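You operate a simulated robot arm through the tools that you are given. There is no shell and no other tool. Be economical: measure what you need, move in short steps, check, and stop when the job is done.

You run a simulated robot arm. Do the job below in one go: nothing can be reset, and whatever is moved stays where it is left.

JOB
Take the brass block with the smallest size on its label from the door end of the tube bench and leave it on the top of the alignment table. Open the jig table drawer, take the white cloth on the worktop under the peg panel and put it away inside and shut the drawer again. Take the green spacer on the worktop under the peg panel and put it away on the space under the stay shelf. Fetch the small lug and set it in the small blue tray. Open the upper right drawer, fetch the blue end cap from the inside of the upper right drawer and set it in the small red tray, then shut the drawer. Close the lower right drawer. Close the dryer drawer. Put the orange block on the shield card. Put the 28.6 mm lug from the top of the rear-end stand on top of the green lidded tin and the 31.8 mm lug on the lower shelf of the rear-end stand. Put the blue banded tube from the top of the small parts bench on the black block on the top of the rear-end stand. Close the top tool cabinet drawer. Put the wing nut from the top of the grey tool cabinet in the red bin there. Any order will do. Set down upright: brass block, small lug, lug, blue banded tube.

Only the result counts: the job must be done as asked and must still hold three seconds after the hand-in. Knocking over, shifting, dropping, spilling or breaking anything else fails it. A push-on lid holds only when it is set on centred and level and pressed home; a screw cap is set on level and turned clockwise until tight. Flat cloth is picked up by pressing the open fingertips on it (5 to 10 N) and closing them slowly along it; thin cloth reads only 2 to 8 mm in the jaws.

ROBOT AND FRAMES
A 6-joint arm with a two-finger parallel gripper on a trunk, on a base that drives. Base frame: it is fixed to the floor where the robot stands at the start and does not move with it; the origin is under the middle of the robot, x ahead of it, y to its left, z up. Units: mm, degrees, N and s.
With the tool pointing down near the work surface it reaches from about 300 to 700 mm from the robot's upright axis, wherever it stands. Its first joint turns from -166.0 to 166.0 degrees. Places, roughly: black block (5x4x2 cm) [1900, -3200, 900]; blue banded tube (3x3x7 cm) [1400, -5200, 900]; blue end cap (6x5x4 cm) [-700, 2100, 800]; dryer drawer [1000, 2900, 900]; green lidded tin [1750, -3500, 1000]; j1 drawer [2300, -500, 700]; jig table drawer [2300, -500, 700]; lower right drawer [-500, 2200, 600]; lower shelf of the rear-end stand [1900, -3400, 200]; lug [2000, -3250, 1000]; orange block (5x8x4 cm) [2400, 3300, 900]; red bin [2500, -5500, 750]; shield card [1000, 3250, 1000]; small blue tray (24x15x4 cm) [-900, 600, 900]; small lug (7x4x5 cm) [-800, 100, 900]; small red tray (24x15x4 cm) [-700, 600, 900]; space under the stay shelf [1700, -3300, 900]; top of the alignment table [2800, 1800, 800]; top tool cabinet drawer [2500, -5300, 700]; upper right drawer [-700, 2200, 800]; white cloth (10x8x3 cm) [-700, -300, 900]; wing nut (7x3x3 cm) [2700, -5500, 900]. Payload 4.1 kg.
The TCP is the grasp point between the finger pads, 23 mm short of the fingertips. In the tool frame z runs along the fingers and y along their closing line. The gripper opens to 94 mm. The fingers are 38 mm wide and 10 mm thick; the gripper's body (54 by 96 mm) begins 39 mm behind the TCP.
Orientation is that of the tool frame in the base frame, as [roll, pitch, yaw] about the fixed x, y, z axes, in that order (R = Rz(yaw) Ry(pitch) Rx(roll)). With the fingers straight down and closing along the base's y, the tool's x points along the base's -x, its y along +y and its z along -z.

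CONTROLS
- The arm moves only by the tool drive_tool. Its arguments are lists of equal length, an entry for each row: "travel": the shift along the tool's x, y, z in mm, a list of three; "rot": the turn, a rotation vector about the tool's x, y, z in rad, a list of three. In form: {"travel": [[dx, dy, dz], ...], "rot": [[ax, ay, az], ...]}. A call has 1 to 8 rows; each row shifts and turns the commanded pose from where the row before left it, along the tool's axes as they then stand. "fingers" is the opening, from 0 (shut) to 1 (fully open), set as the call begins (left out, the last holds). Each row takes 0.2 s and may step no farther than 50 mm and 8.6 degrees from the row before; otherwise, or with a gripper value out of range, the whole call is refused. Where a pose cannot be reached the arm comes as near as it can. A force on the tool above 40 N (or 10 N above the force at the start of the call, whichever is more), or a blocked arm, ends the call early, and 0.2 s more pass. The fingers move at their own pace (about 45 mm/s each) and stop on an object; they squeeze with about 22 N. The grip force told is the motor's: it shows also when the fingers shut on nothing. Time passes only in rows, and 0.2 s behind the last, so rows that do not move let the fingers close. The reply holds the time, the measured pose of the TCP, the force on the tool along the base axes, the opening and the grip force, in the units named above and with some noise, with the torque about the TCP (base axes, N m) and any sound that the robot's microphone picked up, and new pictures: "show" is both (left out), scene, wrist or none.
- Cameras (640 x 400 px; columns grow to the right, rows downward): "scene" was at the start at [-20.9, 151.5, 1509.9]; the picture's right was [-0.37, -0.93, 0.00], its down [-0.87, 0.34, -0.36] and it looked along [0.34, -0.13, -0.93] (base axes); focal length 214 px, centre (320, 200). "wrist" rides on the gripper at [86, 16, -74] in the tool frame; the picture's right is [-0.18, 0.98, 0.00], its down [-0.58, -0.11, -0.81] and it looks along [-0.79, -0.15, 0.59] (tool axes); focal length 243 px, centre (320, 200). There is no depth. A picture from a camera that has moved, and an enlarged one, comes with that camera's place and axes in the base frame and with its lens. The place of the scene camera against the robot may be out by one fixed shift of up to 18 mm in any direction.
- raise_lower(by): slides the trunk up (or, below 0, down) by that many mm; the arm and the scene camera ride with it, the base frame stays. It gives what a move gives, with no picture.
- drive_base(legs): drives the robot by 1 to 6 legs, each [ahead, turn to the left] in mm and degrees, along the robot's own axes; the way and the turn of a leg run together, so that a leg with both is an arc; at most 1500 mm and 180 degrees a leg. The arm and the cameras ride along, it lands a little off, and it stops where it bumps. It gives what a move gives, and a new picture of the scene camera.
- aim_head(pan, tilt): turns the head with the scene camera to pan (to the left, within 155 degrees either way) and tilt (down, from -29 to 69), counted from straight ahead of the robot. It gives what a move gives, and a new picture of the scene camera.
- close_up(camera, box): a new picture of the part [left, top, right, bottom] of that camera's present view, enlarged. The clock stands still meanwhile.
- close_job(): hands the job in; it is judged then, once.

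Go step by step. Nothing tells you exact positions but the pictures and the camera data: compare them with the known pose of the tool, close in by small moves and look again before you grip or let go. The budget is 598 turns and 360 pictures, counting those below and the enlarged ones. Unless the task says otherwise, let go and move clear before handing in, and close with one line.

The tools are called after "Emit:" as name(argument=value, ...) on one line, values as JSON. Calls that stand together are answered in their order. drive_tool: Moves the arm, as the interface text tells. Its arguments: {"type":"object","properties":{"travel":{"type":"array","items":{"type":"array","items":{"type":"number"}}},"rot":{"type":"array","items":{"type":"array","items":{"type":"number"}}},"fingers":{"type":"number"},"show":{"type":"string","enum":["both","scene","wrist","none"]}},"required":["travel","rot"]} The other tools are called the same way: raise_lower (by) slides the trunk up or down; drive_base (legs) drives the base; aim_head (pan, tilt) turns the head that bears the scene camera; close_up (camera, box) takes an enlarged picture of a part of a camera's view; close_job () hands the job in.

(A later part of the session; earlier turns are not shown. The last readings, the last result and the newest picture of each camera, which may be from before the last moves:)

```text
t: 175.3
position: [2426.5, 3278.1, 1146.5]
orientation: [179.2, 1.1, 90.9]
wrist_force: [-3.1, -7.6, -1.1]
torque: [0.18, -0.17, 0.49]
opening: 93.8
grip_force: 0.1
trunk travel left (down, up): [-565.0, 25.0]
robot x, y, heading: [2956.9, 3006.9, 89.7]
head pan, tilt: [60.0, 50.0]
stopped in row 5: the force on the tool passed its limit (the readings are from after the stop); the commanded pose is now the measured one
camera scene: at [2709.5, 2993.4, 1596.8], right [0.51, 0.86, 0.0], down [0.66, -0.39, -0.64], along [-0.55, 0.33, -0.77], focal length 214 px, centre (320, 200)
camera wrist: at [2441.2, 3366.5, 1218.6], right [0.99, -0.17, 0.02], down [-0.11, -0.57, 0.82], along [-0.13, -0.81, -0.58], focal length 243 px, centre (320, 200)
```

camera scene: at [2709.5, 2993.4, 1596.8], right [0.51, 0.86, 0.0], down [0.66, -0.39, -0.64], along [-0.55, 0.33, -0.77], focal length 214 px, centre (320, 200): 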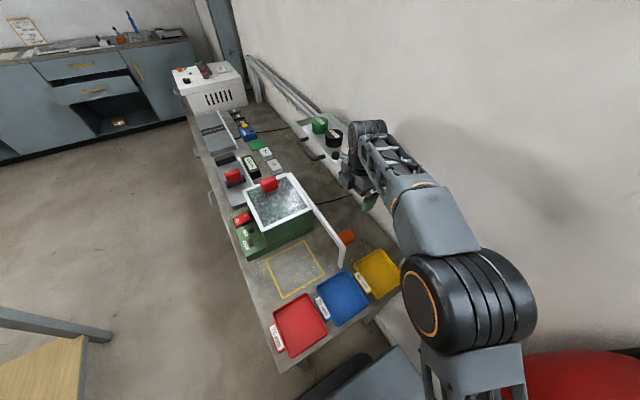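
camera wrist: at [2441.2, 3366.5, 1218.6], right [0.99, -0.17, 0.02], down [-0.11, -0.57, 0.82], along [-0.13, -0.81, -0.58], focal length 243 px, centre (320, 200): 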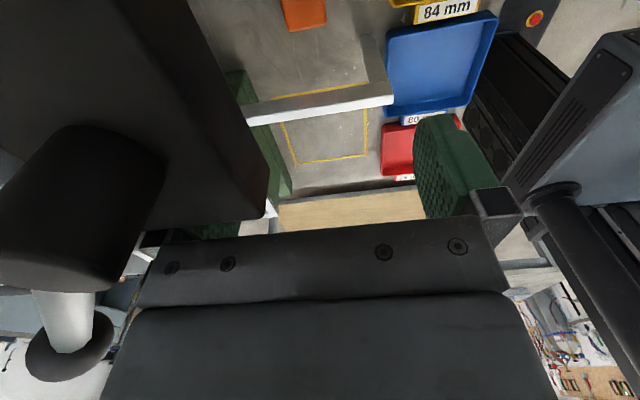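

The hand met the rail clamp near the tray. I back off, and measure with the wrist camera.

Emit:
drive_tool(travel=[[-10, 4, 0], [-40, 10, 0], [-30, 30, 0], [0, 40, 0]], rot=[[0, 0, 0], [0, 0, 0], [0, 0, 0], [0, 0, 0]])

Emit:
close_up(camera="scene", box=[270, 90, 430, 190])

```text
t: 176.3
position: [2513.8, 3199.2, 1146.4]
orientation: [179.2, 0.9, 90.6]
wrist_force: [0.2, 0.2, 0.0]
torque: [0.03, 0.0, -0.02]
opening: 93.9
grip_force: 0.0
trunk travel left (down, up): [-565.0, 25.0]
robot x, y, heading: [2959.8, 3008.7, 89.3]
head pan, tilt: [60.0, 50.0]
camera scene: at [2711.1, 2993.5, 1597.0], right [0.51, 0.86, 0.0], down [0.66, -0.39, -0.64], along [-0.55, 0.33, -0.77], focal length 214 px, centre (320, 200)
camera wrist: at [2528.7, 3287.7, 1220.3], right [0.98, -0.17, 0.02], down [-0.11, -0.57, 0.81], along [-0.13, -0.8, -0.58], focal length 243 px, centre (320, 200)
```

scene: 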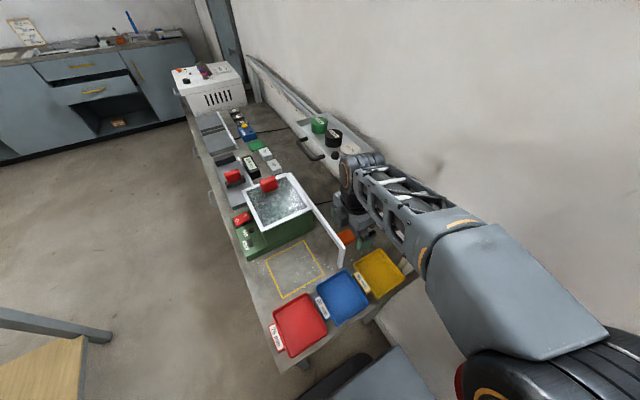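
wrist: 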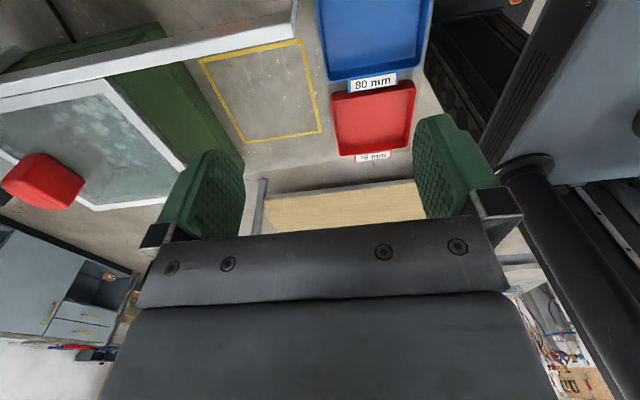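

```text
4.00 times, centred on (350, 140) of scene
camera zoom: at [2711.1, 2993.5, 1597.0], right [0.51, 0.86, 0.0], down [0.66, -0.39, -0.64], along [-0.55, 0.33, -0.77], focal length 858 px, centre (200, 440)
```

zoom: 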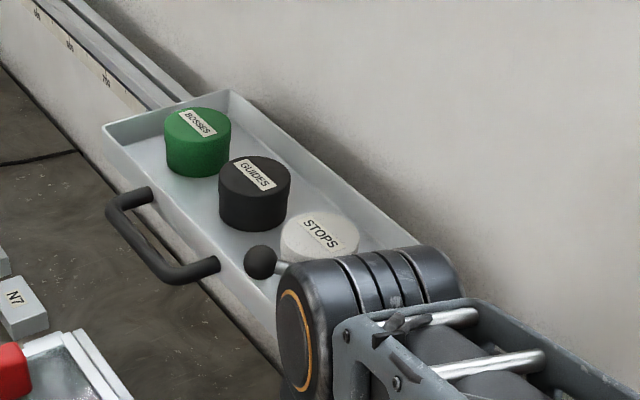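

I turn the tool so that the wrist camera looks along -x at the block and rail.

Emit:
drive_tool(travel=[[0, 0, 0], [0, 0, 0], [0, 0, 0], [0, 0, 0], [0, 0, 0], [0, 0, 0], [0, 0, 0], [0, 0, 0]], rot=[[0, 0, 0.1428], [0, 0, 0.1428], [0, 0, 0.1428], [0, 0, 0.1428], [0, 0, 0.1428], [0, 0, 0.1428], [0, 0, 0.1428], [0, 0, 0.1428]], show="none")

Emit:
drive_tool(travel=[[0, 0, 0], [0, 0, 0], [0, 0, 0]], rot=[[0, 0, 0.1428], [0, 0, 0.1428], [0, 0, 0.1428]], show="wrist")

```text
t: 178.1
position: [2513.6, 3200.7, 1149.5]
orientation: [178.8, -0.5, 25.2]
wrist_force: [-0.5, 0.3, 0.2]
torque: [0.01, 0.02, -0.01]
opening: 94.0
grip_force: 0.0
trunk travel left (down, up): [-565.0, 25.0]
robot x, y, heading: [2958.6, 3005.6, 89.4]
head pan, tilt: [60.0, 50.0]
```

```text
t: 178.9
position: [2512.0, 3200.6, 1147.6]
orientation: [179.0, -0.7, 0.6]
wrist_force: [-0.4, 0.1, 0.1]
torque: [-0.01, -0.04, 0.0]
opening: 93.8
grip_force: 0.0
trunk travel left (down, up): [-565.0, 25.0]
robot x, y, heading: [2957.9, 3007.3, 89.6]
head pan, tilt: [60.0, 50.0]
camera wrist: at [2598.9, 3186.6, 1223.6], right [-0.17, -0.98, 0.01], down [-0.59, 0.12, 0.8], along [-0.79, 0.13, -0.6], focal length 243 px, centre (320, 200)
```

wrist: 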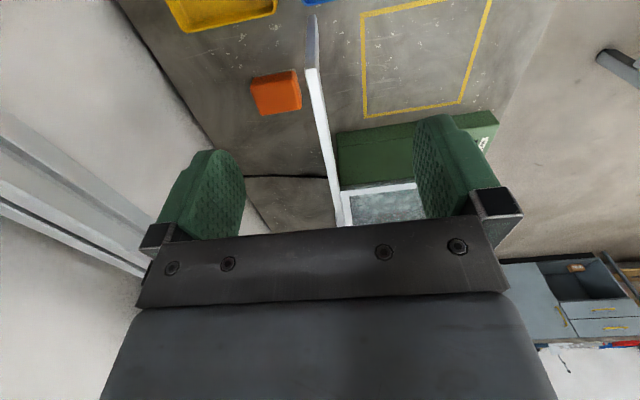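

Emit:
close_up(camera="wrist", box=[220, 0, 380, 100])

Emit:
close_up(camera="wrist", box=[0, 60, 320, 260])

```text
4.00 times, centred on (300, 50) of wrist
camera zoom: at [2598.9, 3186.6, 1223.6], right [-0.17, -0.98, 0.01], down [-0.59, 0.12, 0.8], along [-0.79, 0.13, -0.6], focal length 970 px, centre (400, 800)
```

zoom: 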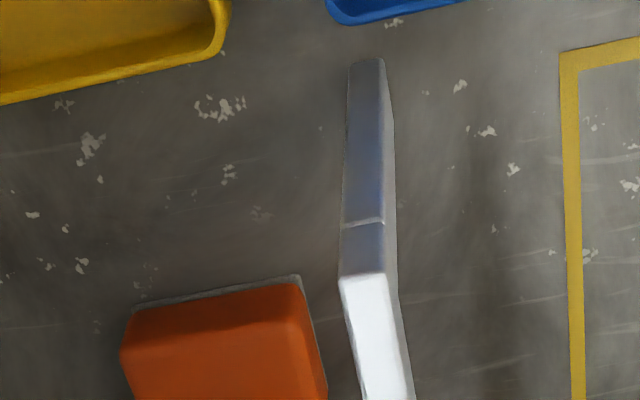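

```text
2.00 times, centred on (160, 160) of wrist
camera zoom: at [2598.9, 3186.6, 1223.6], right [-0.17, -0.98, 0.01], down [-0.59, 0.12, 0.8], along [-0.79, 0.13, -0.6], focal length 485 px, centre (640, 280)
```

zoom: 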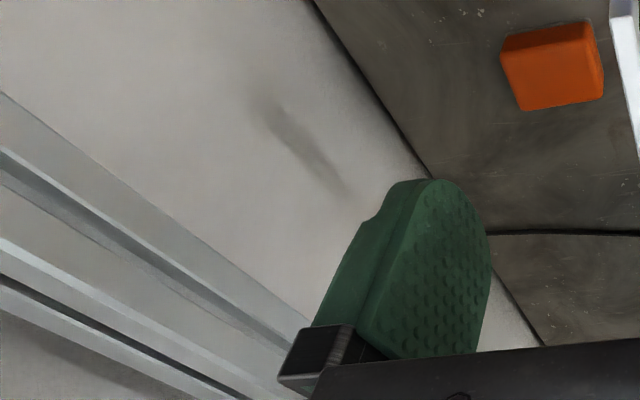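

Now I have clear geometry: block centre ≈ (2417,3277), bar at y 3205–3215. I approach with the tool leaning 15° to +x, closing along y.

Emit:
drive_tool(travel=[[0, 0, 0], [0, 0, 0], [-12, -38.2, 3.2], [-12, -38.2, 3.2]], rot=[[0, -0.1309, 0], [0, -0.1309, 0], [0, 0, 0], [0, 0, 0]], fingers=0.85, show="both")

```text
t: 179.9
position: [2486.3, 3277.4, 1145.8]
orientation: [179.0, 14.1, 0.4]
wrist_force: [1.3, 0.1, -0.8]
torque: [-0.01, 0.0, 0.03]
opening: 79.9
grip_force: 0.1
trunk travel left (down, up): [-565.0, 25.0]
robot x, y, heading: [2955.3, 3010.3, 89.8]
head pan, tilt: [60.0, 50.0]
camera scene: at [2709.7, 2994.0, 1596.8], right [0.51, 0.86, 0.0], down [0.66, -0.39, -0.64], along [-0.55, 0.33, -0.77], focal length 214 px, centre (320, 200)
camera wrist: at [2589.5, 3263.7, 1197.1], right [-0.17, -0.98, 0.06], down [-0.37, 0.12, 0.92], along [-0.92, 0.13, -0.38], focal length 243 px, centre (320, 200)
```

scene: 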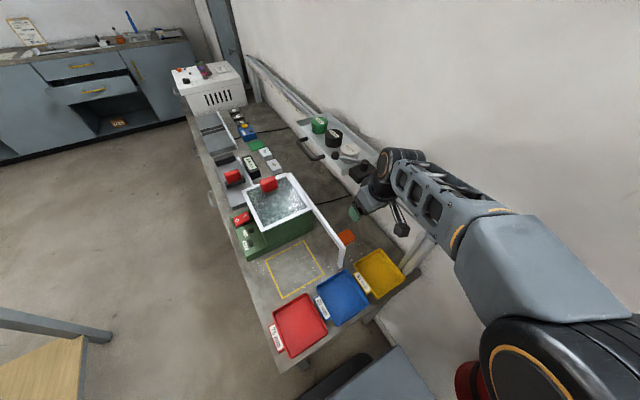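
wrist: 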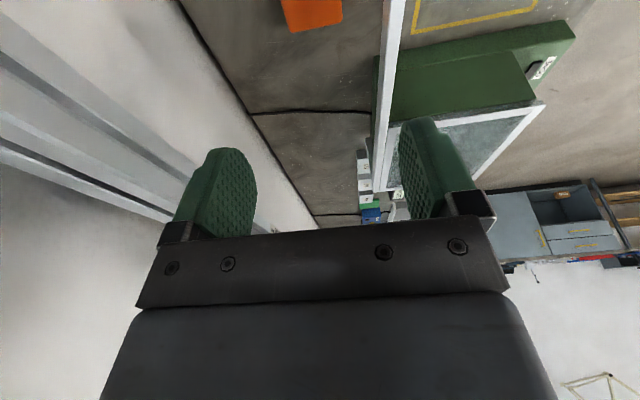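

Emit:
drive_tool(travel=[[0, 0, 50], [0, 0, 50], [0, 0, 40], [0, 0, 30]], rot=[[0, 0, 0], [0, 0, 0], [0, 0, 0], [0, 0, 0]], show="both")

```text
t: 180.9
position: [2446.3, 3273.7, 980.8]
orientation: [179.2, 14.2, 0.4]
wrist_force: [0.1, 0.1, 0.1]
torque: [-0.02, 0.0, 0.0]
opening: 79.9
grip_force: 0.1
trunk travel left (down, up): [-565.0, 25.0]
robot x, y, heading: [2956.9, 3005.9, 89.5]
head pan, tilt: [60.0, 50.0]
camera scene: at [2709.6, 2993.5, 1596.8], right [0.51, 0.86, 0.0], down [0.66, -0.39, -0.64], along [-0.55, 0.33, -0.77], focal length 214 px, centre (320, 200)
camera wrist: at [2548.2, 3259.7, 1031.2], right [-0.17, -0.98, 0.06], down [-0.37, 0.12, 0.92], along [-0.92, 0.13, -0.38], focal length 243 px, centre (320, 200)
```

scene: 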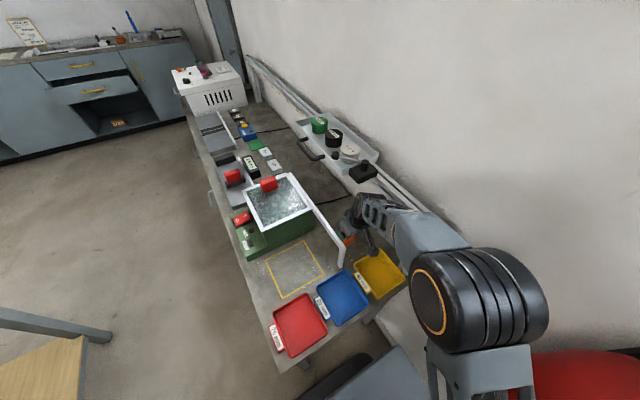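
wrist: 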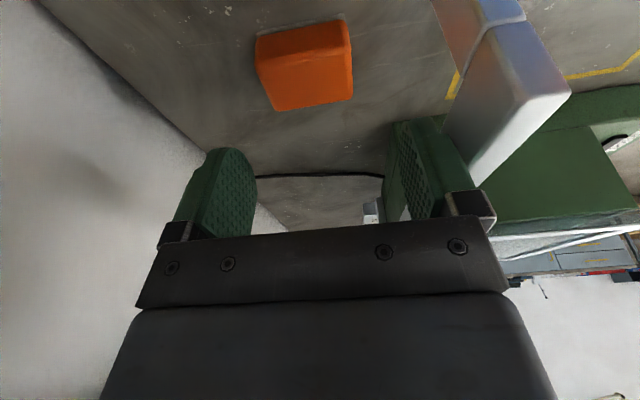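

Emit:
drive_tool(travel=[[1, -7, 30], [0, 0, 30], [0, 0, 20]], rot=[[0, 0, 0], [0, 0, 0], [0, 0, 0]], show="wrist")

```text
t: 181.7
position: [2425.9, 3278.3, 903.1]
orientation: [179.1, 14.2, 0.5]
wrist_force: [-0.3, 0.6, 0.0]
torque: [0.06, -0.02, 0.0]
opening: 80.2
grip_force: 0.1
trunk travel left (down, up): [-565.0, 25.0]
robot x, y, heading: [2954.6, 3003.4, 89.3]
head pan, tilt: [60.0, 50.0]
camera wrist: at [2530.1, 3265.2, 953.7], right [-0.17, -0.98, 0.06], down [-0.37, 0.12, 0.92], along [-0.92, 0.13, -0.38], focal length 243 px, centre (320, 200)
```

wrist: 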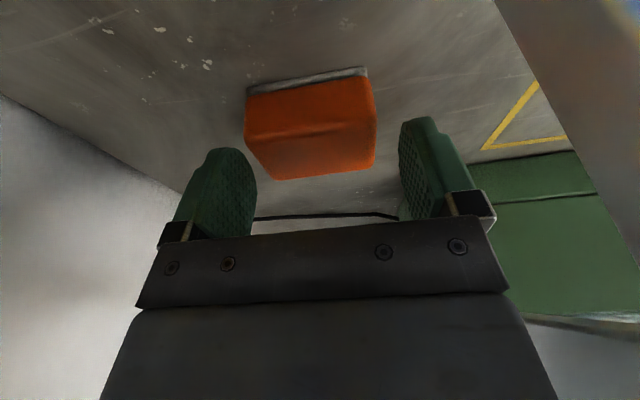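

Emit:
drive_tool(travel=[[0, 0, 10], [0, 0, 5], [0, 0, 3]], rot=[[0, 0, 0], [0, 0, 0], [0, 0, 0]], show="none")

Emit:
drive_tool(travel=[[0, 0, 0], [0, 0, 0], [0, 0, 0], [0, 0, 0]], rot=[[0, 0, 0], [0, 0, 0], [0, 0, 0], [0, 0, 0]], fingers=0, show="wrist")

```text
t: 182.5
position: [2421.3, 3277.8, 885.8]
orientation: [179.0, 14.2, 0.5]
wrist_force: [0.5, -0.3, -0.3]
torque: [0.0, 0.02, -0.02]
opening: 79.9
grip_force: 0.1
trunk travel left (down, up): [-565.0, 25.0]
robot x, y, heading: [2959.5, 3006.2, 89.6]
head pan, tilt: [60.0, 50.0]
```

```text
t: 183.5
position: [2421.7, 3278.8, 885.9]
orientation: [179.0, 14.3, 0.5]
wrist_force: [0.0, -0.7, -0.2]
torque: [-0.02, 0.05, 0.0]
opening: 69.7
grip_force: 22.1
trunk travel left (down, up): [-565.0, 25.0]
robot x, y, heading: [2959.8, 3004.4, 89.2]
head pan, tilt: [60.0, 50.0]
camera wrist: at [2525.3, 3264.8, 937.0], right [-0.17, -0.98, 0.06], down [-0.37, 0.12, 0.92], along [-0.92, 0.13, -0.38], focal length 243 px, centre (320, 200)
```

wrist: 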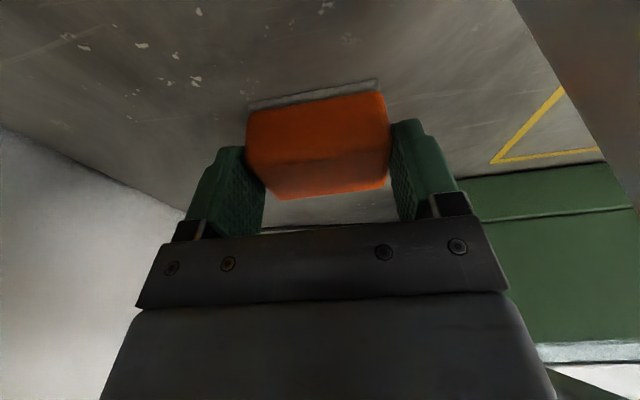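

Emit:
drive_tool(travel=[[0, 0, -20], [0, 0, -50], [0, 0, -50], [0, 0, -50], [0, 0, -50], [0, 0, -50]], rot=[[0, 0, 0], [0, 0, 0], [0, 0, 0], [0, 0, 0], [0, 0, 0], [0, 0, 0]], show="wrist")

```text
t: 184.9
position: [2485.7, 3284.3, 1147.8]
orientation: [179.1, 14.3, 0.5]
wrist_force: [-0.1, 0.1, -2.0]
torque: [-0.01, 0.0, 0.01]
opening: 69.9
grip_force: 22.1
trunk travel left (down, up): [-565.0, 25.0]
robot x, y, heading: [2957.7, 3008.5, 89.4]
head pan, tilt: [60.0, 50.0]
camera wrist: at [2590.3, 3270.1, 1198.6], right [-0.17, -0.98, 0.06], down [-0.37, 0.12, 0.92], along [-0.91, 0.13, -0.38], focal length 243 px, centre (320, 200)
```

wrist: 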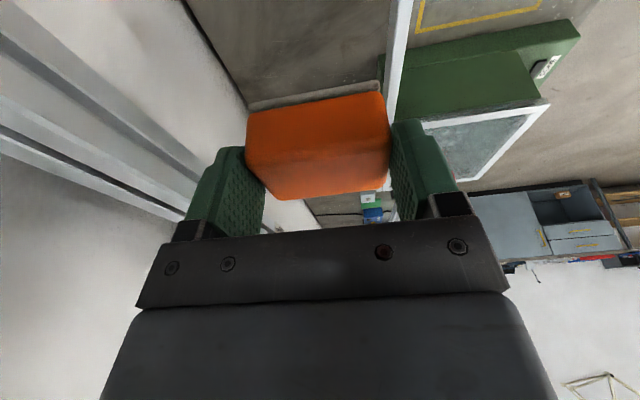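

Holding the orange block. I straighten the tool, retract the arm, and drive back to the dryer end of the bench.

Emit:
drive_tool(travel=[[0, 40, 0], [0, 40, 0], [0, 0, 0], [0, 0, 0], [23, 30, 0], [30, 30, 0], [30, 30, 0], [30, 30, 0]], rot=[[0, 0, 0], [0, 0, 0], [0, 0.125, 0], [0, 0.125, 0], [0, 0, 0], [0, 0, 0], [0, 0, 0], [0, 0, 0]], show="none")

Emit:
drive_base(legs=[[-430, 0], [0, 90.5], [1000, 0], [840, 0], [0, -90]])

Emit:
aim_head(pan=0, tilt=45)

```text
t: 186.7
position: [2604.1, 3085.4, 1151.7]
orientation: [179.1, 0.0, 0.7]
wrist_force: [0.0, -0.3, -1.2]
torque: [-0.01, -0.03, -0.01]
opening: 69.5
grip_force: 21.8
trunk travel left (down, up): [-565.0, 25.0]
robot x, y, heading: [2957.8, 3007.7, 89.7]
head pan, tilt: [60.0, 50.0]
```

```text
t: 205.9
position: [755.1, 2655.5, 1151.9]
orientation: [179.0, 0.0, 1.2]
wrist_force: [-0.5, 0.6, -1.1]
torque: [-0.04, -0.01, -0.02]
opening: 69.7
grip_force: 22.1
trunk travel left (down, up): [-565.0, 25.0]
robot x, y, heading: [1111.1, 2582.0, 90.0]
head pan, tilt: [60.0, 50.0]
camera scene: at [863.4, 2563.5, 1596.8], right [0.5, 0.87, 0.0], down [0.66, -0.38, -0.64], along [-0.56, 0.32, -0.77], focal length 214 px, centre (320, 200)
```

scene: 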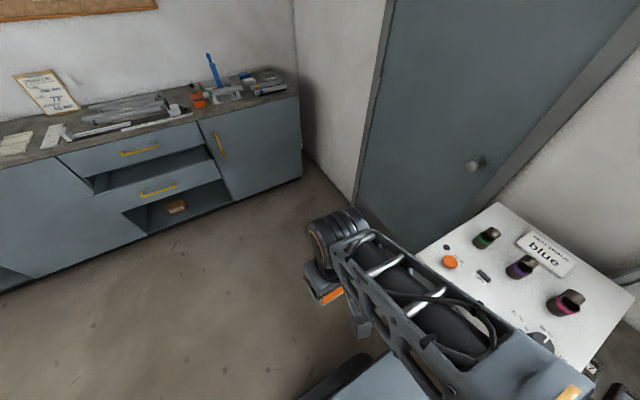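

```text
t: 207.2
position: [757.0, 2654.9, 1152.0]
orientation: [179.1, -0.1, 1.2]
wrist_force: [-0.4, 0.1, -1.9]
torque: [0.0, -0.01, -0.02]
opening: 69.3
grip_force: 22.0
trunk travel left (down, up): [-565.0, 25.0]
robot x, y, heading: [1106.7, 2582.2, 90.0]
head pan, tilt: [0.0, 45.0]
camera scene: at [930.0, 2606.2, 1603.7], right [1.0, 0.0, 0.0], down [0.0, -0.71, -0.71], along [0.0, 0.71, -0.71], focal length 214 px, centre (320, 200)
```

scene: 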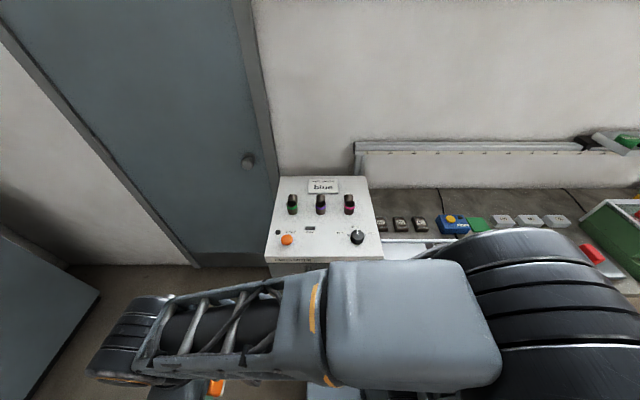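

Emit:
close_up(camera="scene", box=[260, 160, 388, 240])

Emit:
close_up(camera="scene", box=[300, 174, 348, 204])

```text
5.00 times, centred on (324, 200) of scene
camera zoom: at [930.0, 2606.2, 1603.7], right [1.0, 0.0, 0.0], down [0.0, -0.71, -0.71], along [0.0, 0.71, -0.71], focal length 1072 px, centre (300, 200)
```

zoom: 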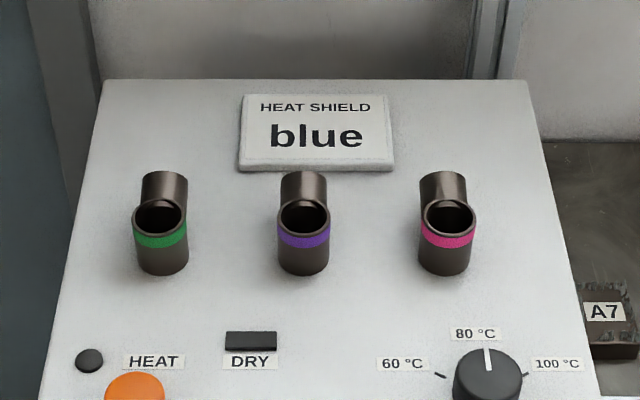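

```text
13.33 times, centred on (324, 189) of scene
camera zoom: at [930.0, 2606.2, 1603.7], right [1.0, 0.0, 0.0], down [0.0, -0.71, -0.71], along [0.0, 0.71, -0.71], focal length 2860 px, centre (267, 347)
```

zoom: 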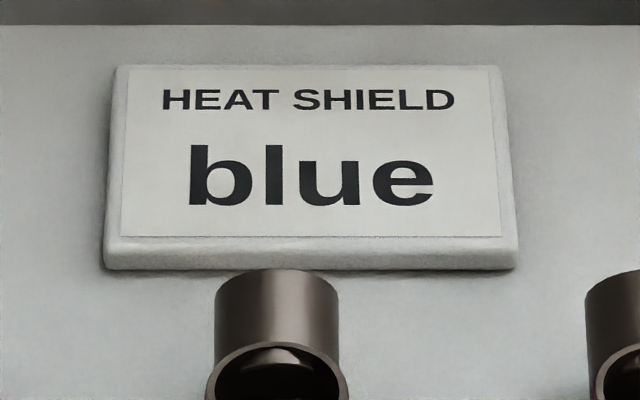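

The "HEAT SHIELD" card lies at about (955,3256). I drive closer and bring the block over in front of it.

Emit:
drive_base(legs=[[60, 0]])

Emit:
drive_tool(travel=[[13.4, -45, -10], [13.4, -45, -10], [13.4, -45, -10], [13.4, -45, -10], [13.4, -45, -10], [13.4, -45, -10], [13.4, -45, -10], [13.4, -45, -10]], rot=[[0, 0, 0.1309], [0, 0, 0.1309], [0, 0, 0.1309], [0, 0, 0.1309], [0, 0, 0.1309], [0, 0, 0.1309], [0, 0, 0.1309], [0, 0, 0.1309]], show="none")

Emit:
drive_tool(travel=[[0, 0, 0], [0, 0, 0], [0, 0, 0], [0, 0, 0]], rot=[[0, 0, 0.135], [0, 0, 0.135], [0, 0, 0.135], [0, 0, 0.135]], show="scene")

```text
t: 208.1
position: [755.8, 2717.3, 1151.8]
orientation: [179.0, -0.1, 1.3]
wrist_force: [0.3, 0.8, -1.5]
torque: [-0.03, 0.02, -0.03]
opening: 69.4
grip_force: 21.7
trunk travel left (down, up): [-565.0, 25.0]
robot x, y, heading: [1108.5, 2640.0, 89.9]
head pan, tilt: [0.0, 45.0]
camera scene: at [930.1, 2667.9, 1603.7], right [1.0, 0.0, 0.0], down [0.0, -0.71, -0.71], along [0.0, 0.71, -0.71], focal length 214 px, centre (320, 200)
```

scene: 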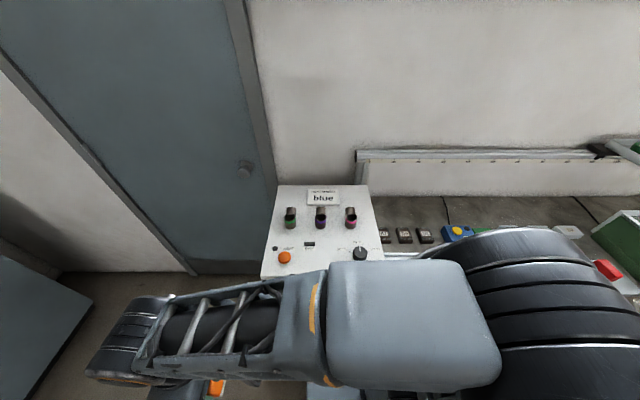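

```text
t: 209.9
position: [995.4, 2985.7, 1227.8]
orientation: [179.5, -0.9, -58.8]
wrist_force: [0.4, 0.5, -1.8]
torque: [-0.05, 0.0, -0.02]
opening: 69.3
grip_force: 21.8
trunk travel left (down, up): [-565.0, 25.0]
robot x, y, heading: [1104.1, 2643.3, 90.0]
head pan, tilt: [0.0, 45.0]
```

```text
t: 210.9
position: [994.3, 2986.5, 1228.7]
orientation: [-179.9, -0.9, -89.9]
wrist_force: [0.4, 0.2, -0.4]
torque: [-0.01, -0.02, 0.03]
opening: 69.7
grip_force: 22.2
trunk travel left (down, up): [-565.0, 25.0]
robot x, y, heading: [1109.5, 2637.1, 90.0]
head pan, tilt: [0.0, 45.0]
camera scene: at [930.2, 2666.9, 1603.8], right [1.0, 0.0, 0.0], down [0.0, -0.71, -0.71], along [0.0, 0.71, -0.71], focal length 214 px, centre (320, 200)
```

scene: 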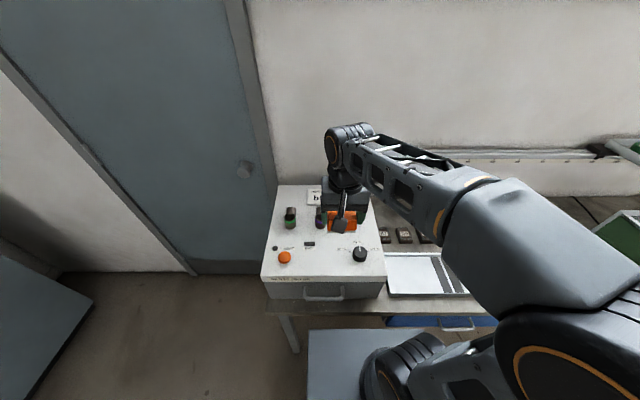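

Emit:
drive_tool(travel=[[-48, 7, 0], [-48, 7, 0], [-48, 7, 0], [-48, 7, 0], [-48, 7, 0]], rot=[[0, 0, 0], [0, 0, 0], [0, 0, 0], [0, 0, 0], [0, 0, 0]], show="wrist")

```text
t: 212.1
position: [955.7, 3227.9, 1221.5]
orientation: [-179.8, -1.1, -89.7]
wrist_force: [1.4, 0.5, -1.7]
torque: [0.03, -0.01, -0.01]
opening: 69.5
grip_force: 22.4
trunk travel left (down, up): [-565.0, 25.0]
robot x, y, heading: [1105.2, 2639.4, 90.0]
head pan, tilt: [0.0, 45.0]
camera wrist: at [941.8, 3141.6, 1297.8], right [-0.98, 0.18, -0.01], down [0.1, 0.6, 0.8], along [0.15, 0.78, -0.61], focal length 243 px, centre (320, 200)
```

wrist: 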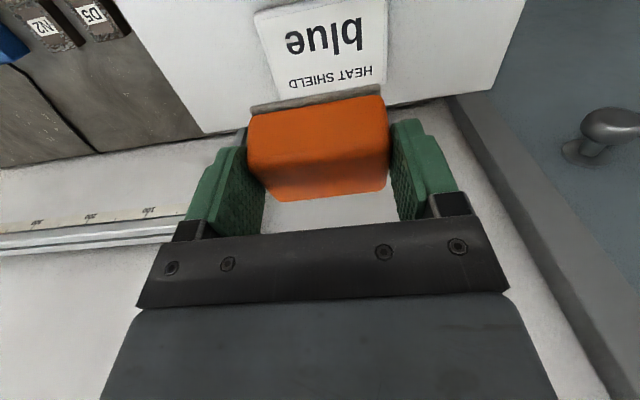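

The block was gripped with a 14° lean, so I must restore it at release. I rotate the tool 180° so the lean goes toward the wall, clear of the tubes.

Emit:
drive_tool(travel=[[0, 0, 0], [0, 0, 0], [0, 0, 0], [0, 0, 0], [0, 0, 0], [0, 0, 0], [0, 0, 0], [0, 0, 0]], rot=[[0, 0, -0.1428], [0, 0, -0.1428], [0, 0, -0.1428], [0, 0, -0.1428], [0, 0, -0.1428], [0, 0, -0.1428], [0, 0, -0.1428], [0, 0, -0.1428]], show="none")

Emit:
drive_tool(travel=[[0, 0, 0], [0, 0, 0], [0, 0, 0], [0, 0, 0], [0, 0, 0], [0, 0, 0], [0, 0, 0], [0, 0, 0]], rot=[[0, 0, -0.1428], [0, 0, -0.1428], [0, 0, -0.1428], [0, 0, -0.1428], [0, 0, -0.1428], [0, 0, -0.1428], [0, 0, -0.1428], [0, 0, -0.1428]], show="none")

Emit:
drive_tool(travel=[[0, 0, 0], [0, 0, 0], [0, 0, 0], [0, 0, 0], [0, 0, 0], [0, 0, 0]], rot=[[0, 0, -0.1428], [0, 0, -0.1428], [0, 0, -0.1428], [0, 0, -0.1428], [0, 0, -0.1428], [0, 0, -0.1428]], show="wrist")

```text
t: 213.9
position: [957.9, 3225.1, 1224.5]
orientation: [179.2, -0.5, -24.0]
wrist_force: [0.2, -0.9, -0.6]
torque: [0.05, -0.02, -0.02]
opening: 69.5
grip_force: 21.9
trunk travel left (down, up): [-565.0, 25.0]
robot x, y, heading: [1110.4, 2639.4, 90.1]
head pan, tilt: [0.0, 45.0]
```

```text
t: 215.7
position: [957.8, 3225.2, 1224.7]
orientation: [179.2, 0.5, 41.4]
wrist_force: [0.8, -0.5, -1.3]
torque: [0.04, 0.0, -0.01]
opening: 69.5
grip_force: 22.6
trunk travel left (down, up): [-565.0, 25.0]
robot x, y, heading: [1108.0, 2639.8, 90.1]
head pan, tilt: [0.0, 45.0]
```

```text
t: 217.1
position: [958.1, 3225.8, 1224.0]
orientation: [179.9, 0.9, 90.5]
wrist_force: [0.2, 0.8, -0.7]
torque: [0.0, -0.05, 0.01]
opening: 69.6
grip_force: 21.9
trunk travel left (down, up): [-565.0, 25.0]
robot x, y, heading: [1109.4, 2639.8, 89.7]
head pan, tilt: [0.0, 45.0]
camera wrist: at [974.1, 3313.2, 1297.0], right [0.98, -0.18, 0.01], down [-0.11, -0.57, 0.82], along [-0.14, -0.8, -0.58], focal length 243 px, centre (320, 200)
```

wrist: 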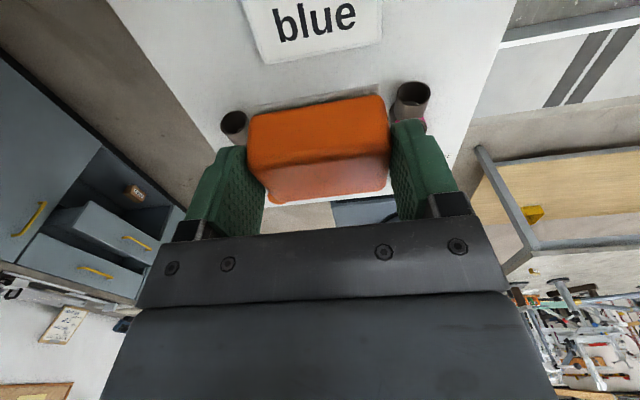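

Emit:
drive_tool(travel=[[0, 0, 0], [0, 0, 0], [15, -0.5, 30], [15, -0.5, 31], [14, 0, 31]], rot=[[0, -0.117, 0], [0, -0.117, 0], [0, 0, 0], [0, 0, 0], [0, 0, 0]], show="both")

```text
t: 218.3
position: [956.4, 3247.3, 1123.2]
orientation: [179.9, 14.3, 90.2]
wrist_force: [0.0, 0.0, 0.0]
torque: [0.0, 0.04, 0.01]
opening: 69.6
grip_force: 21.9
trunk travel left (down, up): [-565.0, 25.0]
robot x, y, heading: [1112.4, 2636.7, 90.1]
head pan, tilt: [0.0, 45.0]
camera scene: at [930.0, 2667.4, 1603.8], right [1.0, 0.0, 0.0], down [0.0, -0.71, -0.71], along [0.0, 0.71, -0.71], focal length 214 px, centre (320, 200)
camera wrist: at [973.1, 3348.9, 1174.0], right [0.98, -0.17, 0.05], down [-0.11, -0.36, 0.92], along [-0.14, -0.92, -0.38], focal length 243 px, centre (320, 200)
```

scene: 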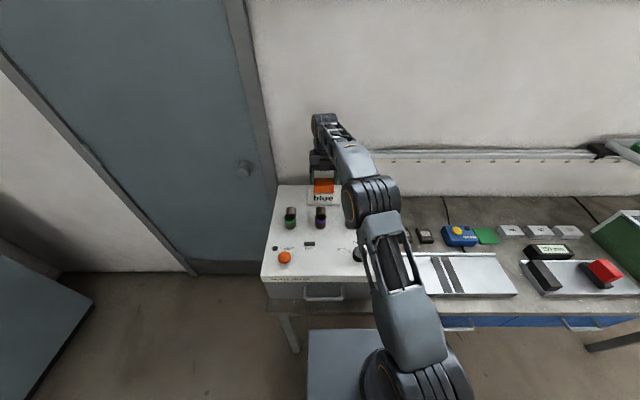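
wrist: 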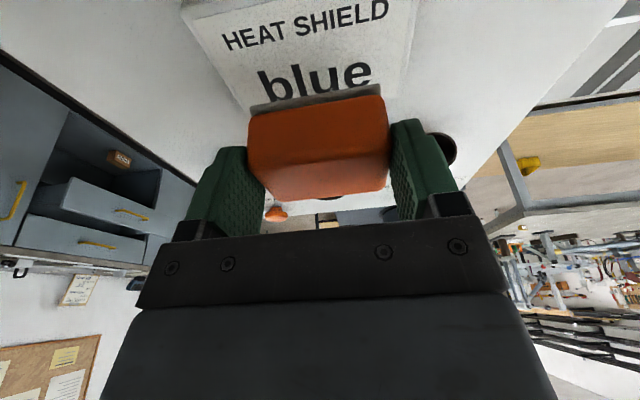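

Emit:
drive_tool(travel=[[5, 0, 19.4], [4.4, 0, 17.4], [1, 0, 3.9], [1, 0, 3.9], [1, 0, 3.9]], rot=[[0, 0, 0], [0, 0, 0], [0, 0, 0], [0, 0, 0], [0, 0, 0]], show="wrist")

```text
t: 219.5
position: [957.3, 3244.0, 1074.8]
orientation: [179.9, 14.2, 90.4]
wrist_force: [0.0, 0.4, 18.5]
torque: [-0.01, 0.03, 0.01]
opening: 70.0
grip_force: 21.6
trunk travel left (down, up): [-565.0, 25.0]
robot x, y, heading: [1107.9, 2641.8, 89.8]
head pan, tilt: [0.0, 45.0]
camera wrist: at [973.9, 3346.4, 1126.5], right [0.98, -0.17, 0.05], down [-0.11, -0.37, 0.92], along [-0.14, -0.91, -0.38], focal length 243 px, centre (320, 200)
```

wrist: 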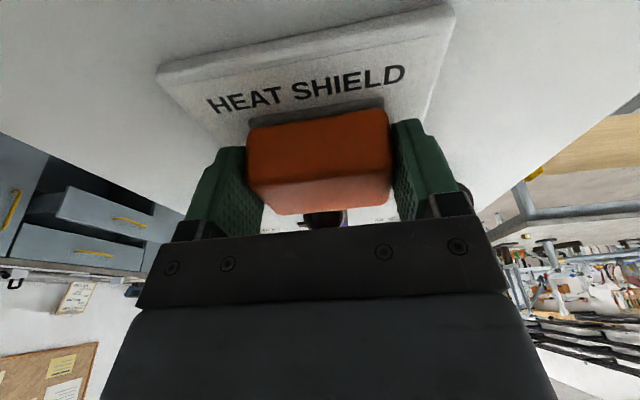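

Emit:
drive_tool(travel=[[-0.2, 0, -1], [0, 0, 0]], rot=[[0, 0, 0], [0, 0, 0]], show="none")

Emit:
drive_tool(travel=[[0, 0, 0], [0, 0, 0], [0, 0, -15], [0, 0, -40], [0, 0, -50], [0, 0, -50]], rot=[[0, 0, 0], [0, 0, 0], [0, 0, 0], [0, 0, 0], [0, 0, 0], [0, 0, 0]], fingers=0.93, show="both")

```text
t: 220.1
position: [958.3, 3243.3, 1076.8]
orientation: [179.9, 14.4, 90.2]
wrist_force: [-0.5, 1.2, 13.7]
torque: [0.14, 0.06, 0.01]
opening: 69.8
grip_force: 21.7
trunk travel left (down, up): [-565.0, 25.0]
robot x, y, heading: [1107.9, 2638.4, 89.9]
head pan, tilt: [0.0, 45.0]
```

```text
t: 221.5
position: [968.0, 3241.6, 1208.0]
orientation: [179.9, 14.3, 90.3]
wrist_force: [0.7, -1.3, -0.2]
torque: [0.01, 0.0, -0.01]
opening: 87.3
grip_force: 0.1
out of reach, approached as far as the arm can: row 5, 6
trunk travel left (down, up): [-565.0, 25.0]
robot x, y, heading: [1110.6, 2639.1, 90.2]
head pan, tilt: [0.0, 45.0]
camera scene: at [930.5, 2665.7, 1603.8], right [1.0, 0.0, 0.0], down [0.0, -0.71, -0.71], along [0.0, 0.71, -0.71], focal length 214 px, centre (320, 200)
camera wrist: at [983.7, 3344.1, 1258.0], right [0.98, -0.17, 0.05], down [-0.11, -0.37, 0.92], along [-0.14, -0.91, -0.38], focal length 243 px, centre (320, 200)
```

scene: 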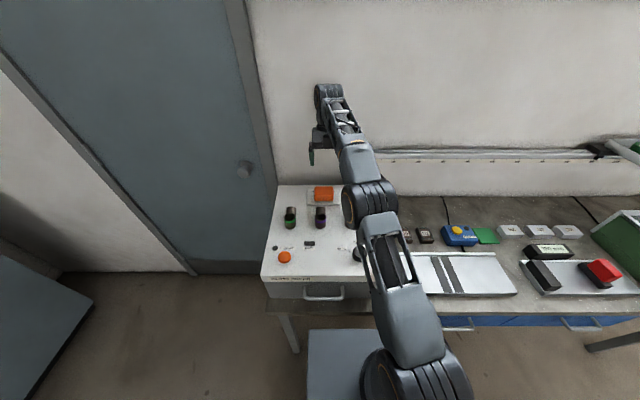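
wrist: 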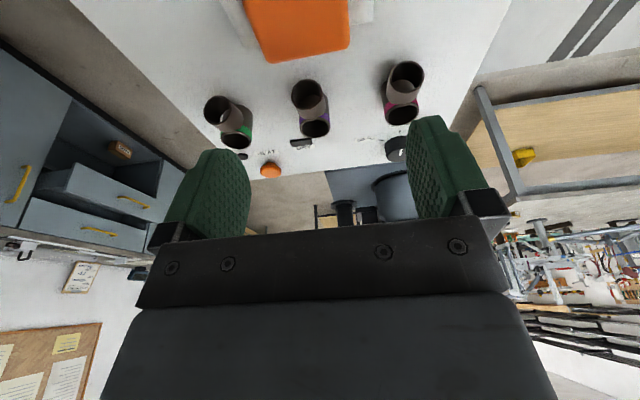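

Orange block is on the shield card. I retract, and head to the cabinet with the right-hand drawers.

Emit:
drive_tool(travel=[[-50, 0, 8], [-50, 0, 8], [-50, 0, 8], [-50, 0, 8], [0, 0, 0], [0, 0, 0]], rot=[[0, 0, 0], [0, 0, 0], [0, 0, 0], [0, 0, 0], [0, 0.125, 0], [0, 0.125, 0]], show="none")

Emit:
drive_base(legs=[[-560, 0], [0, 90], [700, 0]])

Emit:
aim_head(pan=0, tilt=40)

```text
refused: row 1 steps farther than a row can; nothing moved
```

```text
t: 232.0
position: [-193.3, 1943.4, 1205.9]
orientation: [179.9, 14.3, 179.8]
wrist_force: [0.0, 0.6, 0.3]
torque: [0.02, 0.01, 0.0]
opening: 87.7
grip_force: 0.1
trunk travel left (down, up): [-565.0, 25.0]
robot x, y, heading: [409.6, 2085.0, 179.8]
head pan, tilt: [0.0, 45.0]
camera scene: at [376.2, 1921.0, 1603.8], right [0.01, 1.0, 0.0], down [0.71, 0.0, -0.71], along [-0.71, 0.01, -0.71], focal length 214 px, centre (320, 200)
```

scene: 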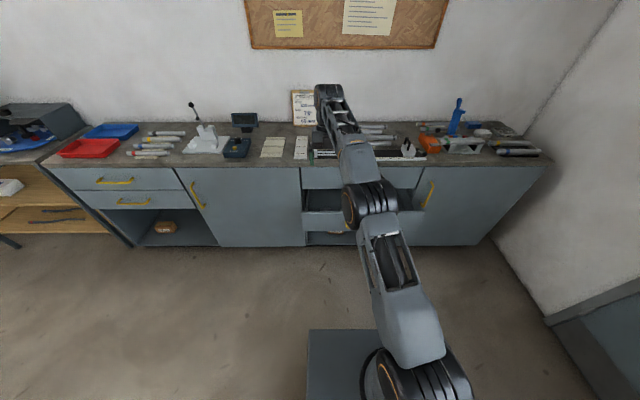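

```text
t: 232.7
position: [-192.6, 1943.4, 1206.3]
orientation: [179.9, 14.3, 179.8]
wrist_force: [-0.1, -0.6, 0.0]
torque: [0.01, 0.03, -0.01]
opening: 87.4
grip_force: 0.0
trunk travel left (down, up): [-565.0, 25.0]
robot x, y, heading: [413.8, 2077.2, 179.7]
head pan, tilt: [0.0, 40.0]
camera scene: at [372.8, 1921.0, 1611.0], right [0.01, 1.0, 0.0], down [0.64, 0.0, -0.77], along [-0.77, 0.01, -0.64], focal length 214 px, centre (320, 200)
```

scene: 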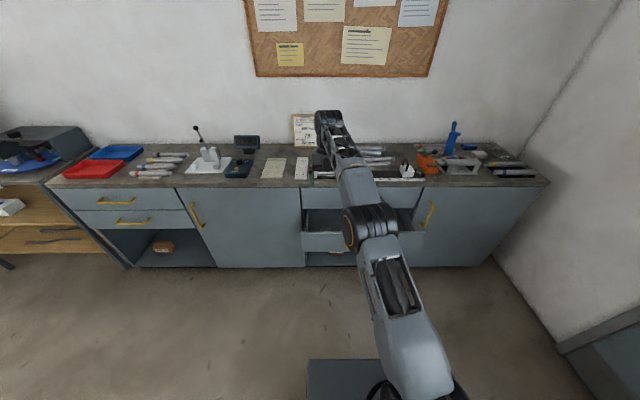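

Emit:
drive_tool(travel=[[-45, 0, 11], [-45, 0, 11], [-45, 0, 11], [-45, 0, 11], [0, 0, 0], [0, 0, 0]], rot=[[0, 0, 0], [0, 0, 0], [0, 0, 0], [0, 0, 0], [0, 0.125, 0], [0, 0.125, 0]], show="scene")

```text
t: 234.1
position: [-6.4, 1943.5, 1209.0]
orientation: [179.9, -0.2, 179.9]
wrist_force: [-0.3, -0.8, -0.4]
torque: [0.0, 0.02, 0.0]
opening: 87.5
grip_force: 0.0
trunk travel left (down, up): [-565.0, 25.0]
robot x, y, heading: [411.4, 2079.6, 179.9]
head pan, tilt: [0.0, 40.0]
camera scene: at [373.2, 1921.2, 1611.0], right [0.01, 1.0, 0.0], down [0.64, 0.0, -0.77], along [-0.77, 0.01, -0.64], focal length 214 px, centre (320, 200)
```

scene: 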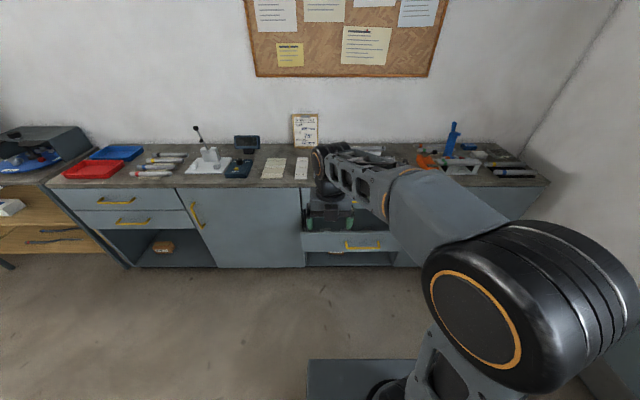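

Lower drawer's handle is near (-359,2165,676). I shift the base to face it slightly from its right, then set the tool horizontal.

Emit:
drive_base(legs=[[0, -90], [160, 0], [0, 90], [120, 0]])

Emit:
drive_tool(travel=[[45, 0, 0], [45, 0, 0], [40, 20, 0], [30, 35, 0], [0, 0, 0], [0, 0, 0], [0, 0, 0], [0, 0, 0]], rot=[[0, 0, 0], [0, 0, 0], [0, 0, 0], [0, 0, 0], [0, 0.1428, 0], [0, 0.1428, 0], [0, 0.1428, 0], [0, 0.1428, 0]], show="none", fingers=0)

Emit:
drive_tool(travel=[[0, 0, 0], [0, 0, 0], [0, 0, 0], [0, 0, 0], [0, 0, 0], [0, 0, 0], [0, 0, 0]], rot=[[0, 0.1428, 0], [0, 0.1428, 0], [0, 0.1428, 0], [0, 0.1428, 0], [0, 0.1428, 0], [0, 0.1428, 0], [0, 0.1428, 0]], show="scene")

```text
t: 244.0
position: [-123.2, 2099.0, 1206.2]
orientation: [179.9, 0.0, -179.6]
wrist_force: [0.6, -0.5, -0.5]
torque: [-0.01, -0.04, 0.01]
opening: 87.6
grip_force: 0.3
trunk travel left (down, up): [-565.0, 25.0]
robot x, y, heading: [296.9, 2242.7, -180.2]
head pan, tilt: [0.0, 40.0]
camera scene: at [254.7, 2081.5, 1611.0], right [0.0, 1.0, 0.0], down [0.64, 0.0, -0.77], along [-0.77, 0.0, -0.64], focal length 214 px, centre (320, 200)
```

scene: 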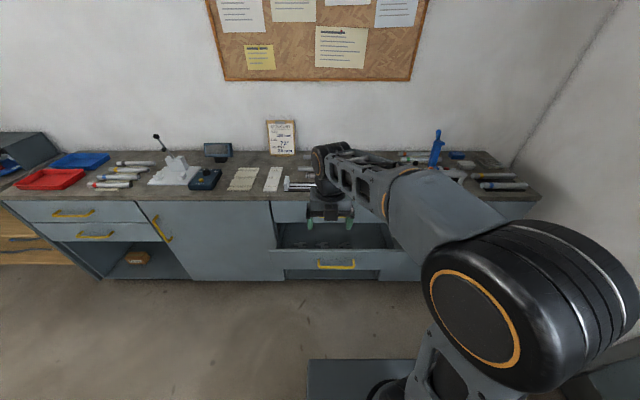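

```text
t: 245.8
position: [-284.0, 2152.3, 1210.2]
orientation: [179.9, -32.9, -179.5]
wrist_force: [-0.1, -0.1, -0.1]
torque: [-0.05, -0.05, 0.01]
opening: 0.0
grip_force: 21.9
trunk travel left (down, up): [-565.0, 25.0]
robot x, y, heading: [293.6, 2244.2, -180.0]
head pan, tilt: [0.0, 40.0]
```

```text
t: 247.4
position: [-284.7, 2153.5, 1209.2]
orientation: [25.8, -89.9, -25.2]
wrist_force: [-0.4, 0.3, 0.9]
torque: [0.04, 0.01, 0.0]
opening: 0.0
grip_force: 22.1
trunk travel left (down, up): [-565.0, 25.0]
robot x, y, heading: [291.8, 2241.8, -179.9]
head pan, tilt: [0.0, 40.0]
camera scene: at [255.5, 2081.4, 1611.0], right [0.0, 1.0, 0.0], down [0.64, 0.0, -0.77], along [-0.77, 0.0, -0.64], focal length 214 px, centre (320, 200)
```

scene: 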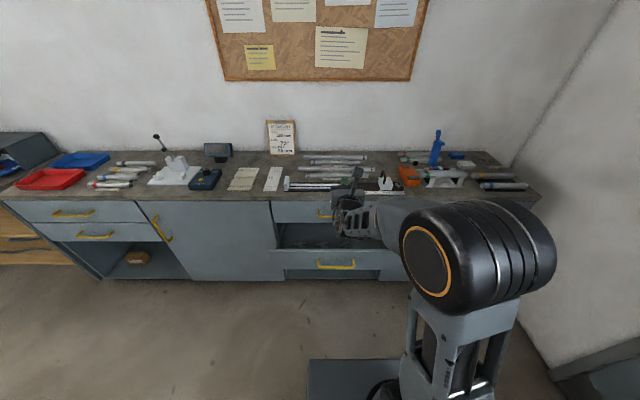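

Emit:
raise_lower(by=-494)

Emit:
drive_tool(travel=[[0, 0, 30], [0, 0, 20]], rot=[[0, 0, 0], [0, 0, 0]], show="both")

```text
refused: -494 is not a number from -400 to 400
```

```text
t: 248.0
position: [-334.8, 2153.1, 1208.2]
orientation: [64.0, -89.9, -63.7]
wrist_force: [0.3, -0.7, -0.1]
torque: [0.01, -0.01, -0.03]
opening: 0.0
grip_force: 22.6
trunk travel left (down, up): [-565.0, 25.0]
robot x, y, heading: [292.3, 2241.3, -179.7]
head pan, tilt: [0.0, 40.0]
camera scene: at [255.3, 2081.6, 1611.0], right [0.0, 1.0, 0.0], down [0.64, 0.0, -0.77], along [-0.77, 0.0, -0.64], focal length 214 px, centre (320, 200)
camera wrist: at [-259.4, 2169.9, 1294.0], right [-0.01, 0.98, -0.18], down [0.81, -0.1, -0.58], along [-0.59, -0.15, -0.79], focal length 243 px, centre (320, 200)
```

scene: 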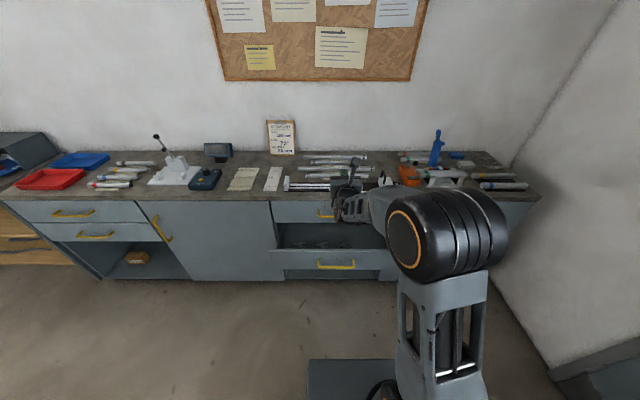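
wrist: 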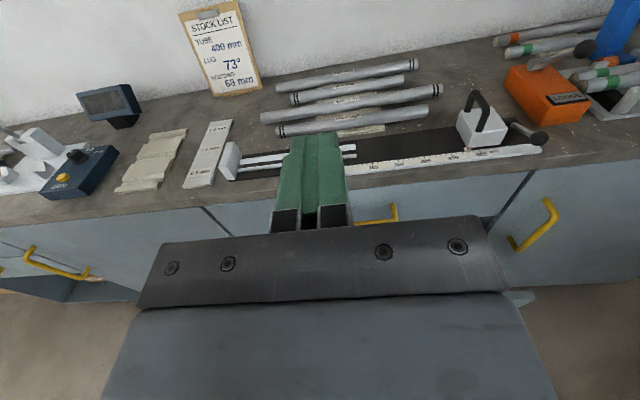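

Emit:
drive_tool(travel=[[0, 0, -40], [0, 0, -30]], rot=[[0, 0, 0], [0, 0, 0]], show="none")

Emit:
raise_lower(by=-394)

Emit:
raise_lower(by=-100)

Emit:
drive_tool(travel=[[0, 0, 0]], rot=[[0, 0, 0]], show="both")

```text
t: 248.6
position: [-262.6, 2154.2, 1207.7]
orientation: [64.4, -89.8, -63.9]
wrist_force: [-0.3, 0.1, 0.1]
torque: [0.03, -0.01, -0.01]
opening: 0.4
grip_force: 22.2
trunk travel left (down, up): [-565.0, 25.0]
robot x, y, heading: [292.7, 2241.3, -180.0]
head pan, tilt: [0.0, 40.0]
```

```text
t: 252.4
position: [-265.0, 2154.7, 813.9]
orientation: [74.5, -89.9, -74.0]
wrist_force: [-0.1, -0.3, 0.8]
torque: [0.01, 0.0, -0.02]
opening: 0.1
grip_force: 22.2
trunk travel left (down, up): [-171.0, 419.0]
robot x, y, heading: [290.4, 2240.6, -179.7]
head pan, tilt: [0.0, 40.0]
```

```text
t: 253.7
position: [-263.5, 2154.2, 713.3]
orientation: [73.3, -89.9, -72.9]
wrist_force: [0.1, -0.2, 0.6]
torque: [0.02, -0.03, 0.01]
opening: 0.3
grip_force: 21.7
trunk travel left (down, up): [-71.0, 519.0]
robot x, y, heading: [295.0, 2240.0, -180.0]
head pan, tilt: [0.0, 40.0]
```

```text
t: 254.1
position: [-263.8, 2154.9, 714.4]
orientation: [76.1, -89.9, -75.7]
wrist_force: [0.4, 0.0, -0.4]
torque: [0.0, -0.03, 0.0]
opening: 0.0
grip_force: 22.2
trunk travel left (down, up): [-71.0, 519.0]
robot x, y, heading: [292.6, 2242.4, -180.0]
head pan, tilt: [0.0, 40.0]
camera scene: at [255.8, 2081.6, 1117.1], right [0.0, 1.0, 0.0], down [0.64, 0.0, -0.77], along [-0.77, 0.0, -0.64], focal length 214 px, centre (320, 200)
camera wrist: at [-188.6, 2170.7, 800.0], right [-0.01, 0.98, -0.18], down [0.81, -0.1, -0.58], along [-0.59, -0.15, -0.79], focal length 243 px, centre (320, 200)
```

scene: 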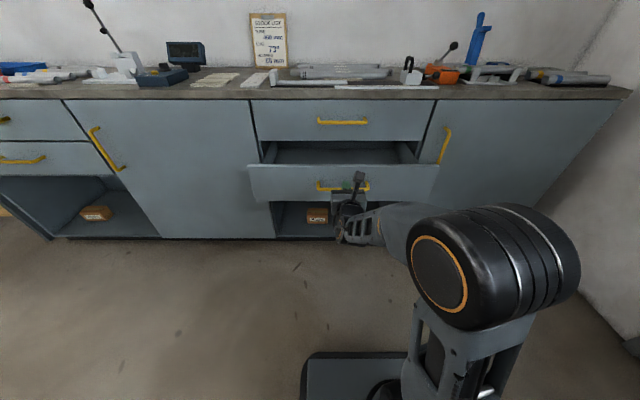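
wrist: 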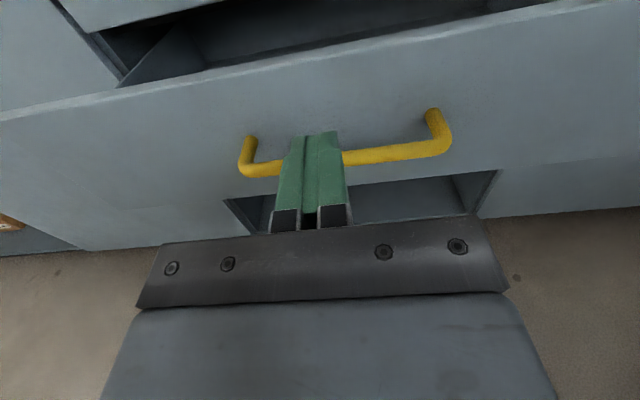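

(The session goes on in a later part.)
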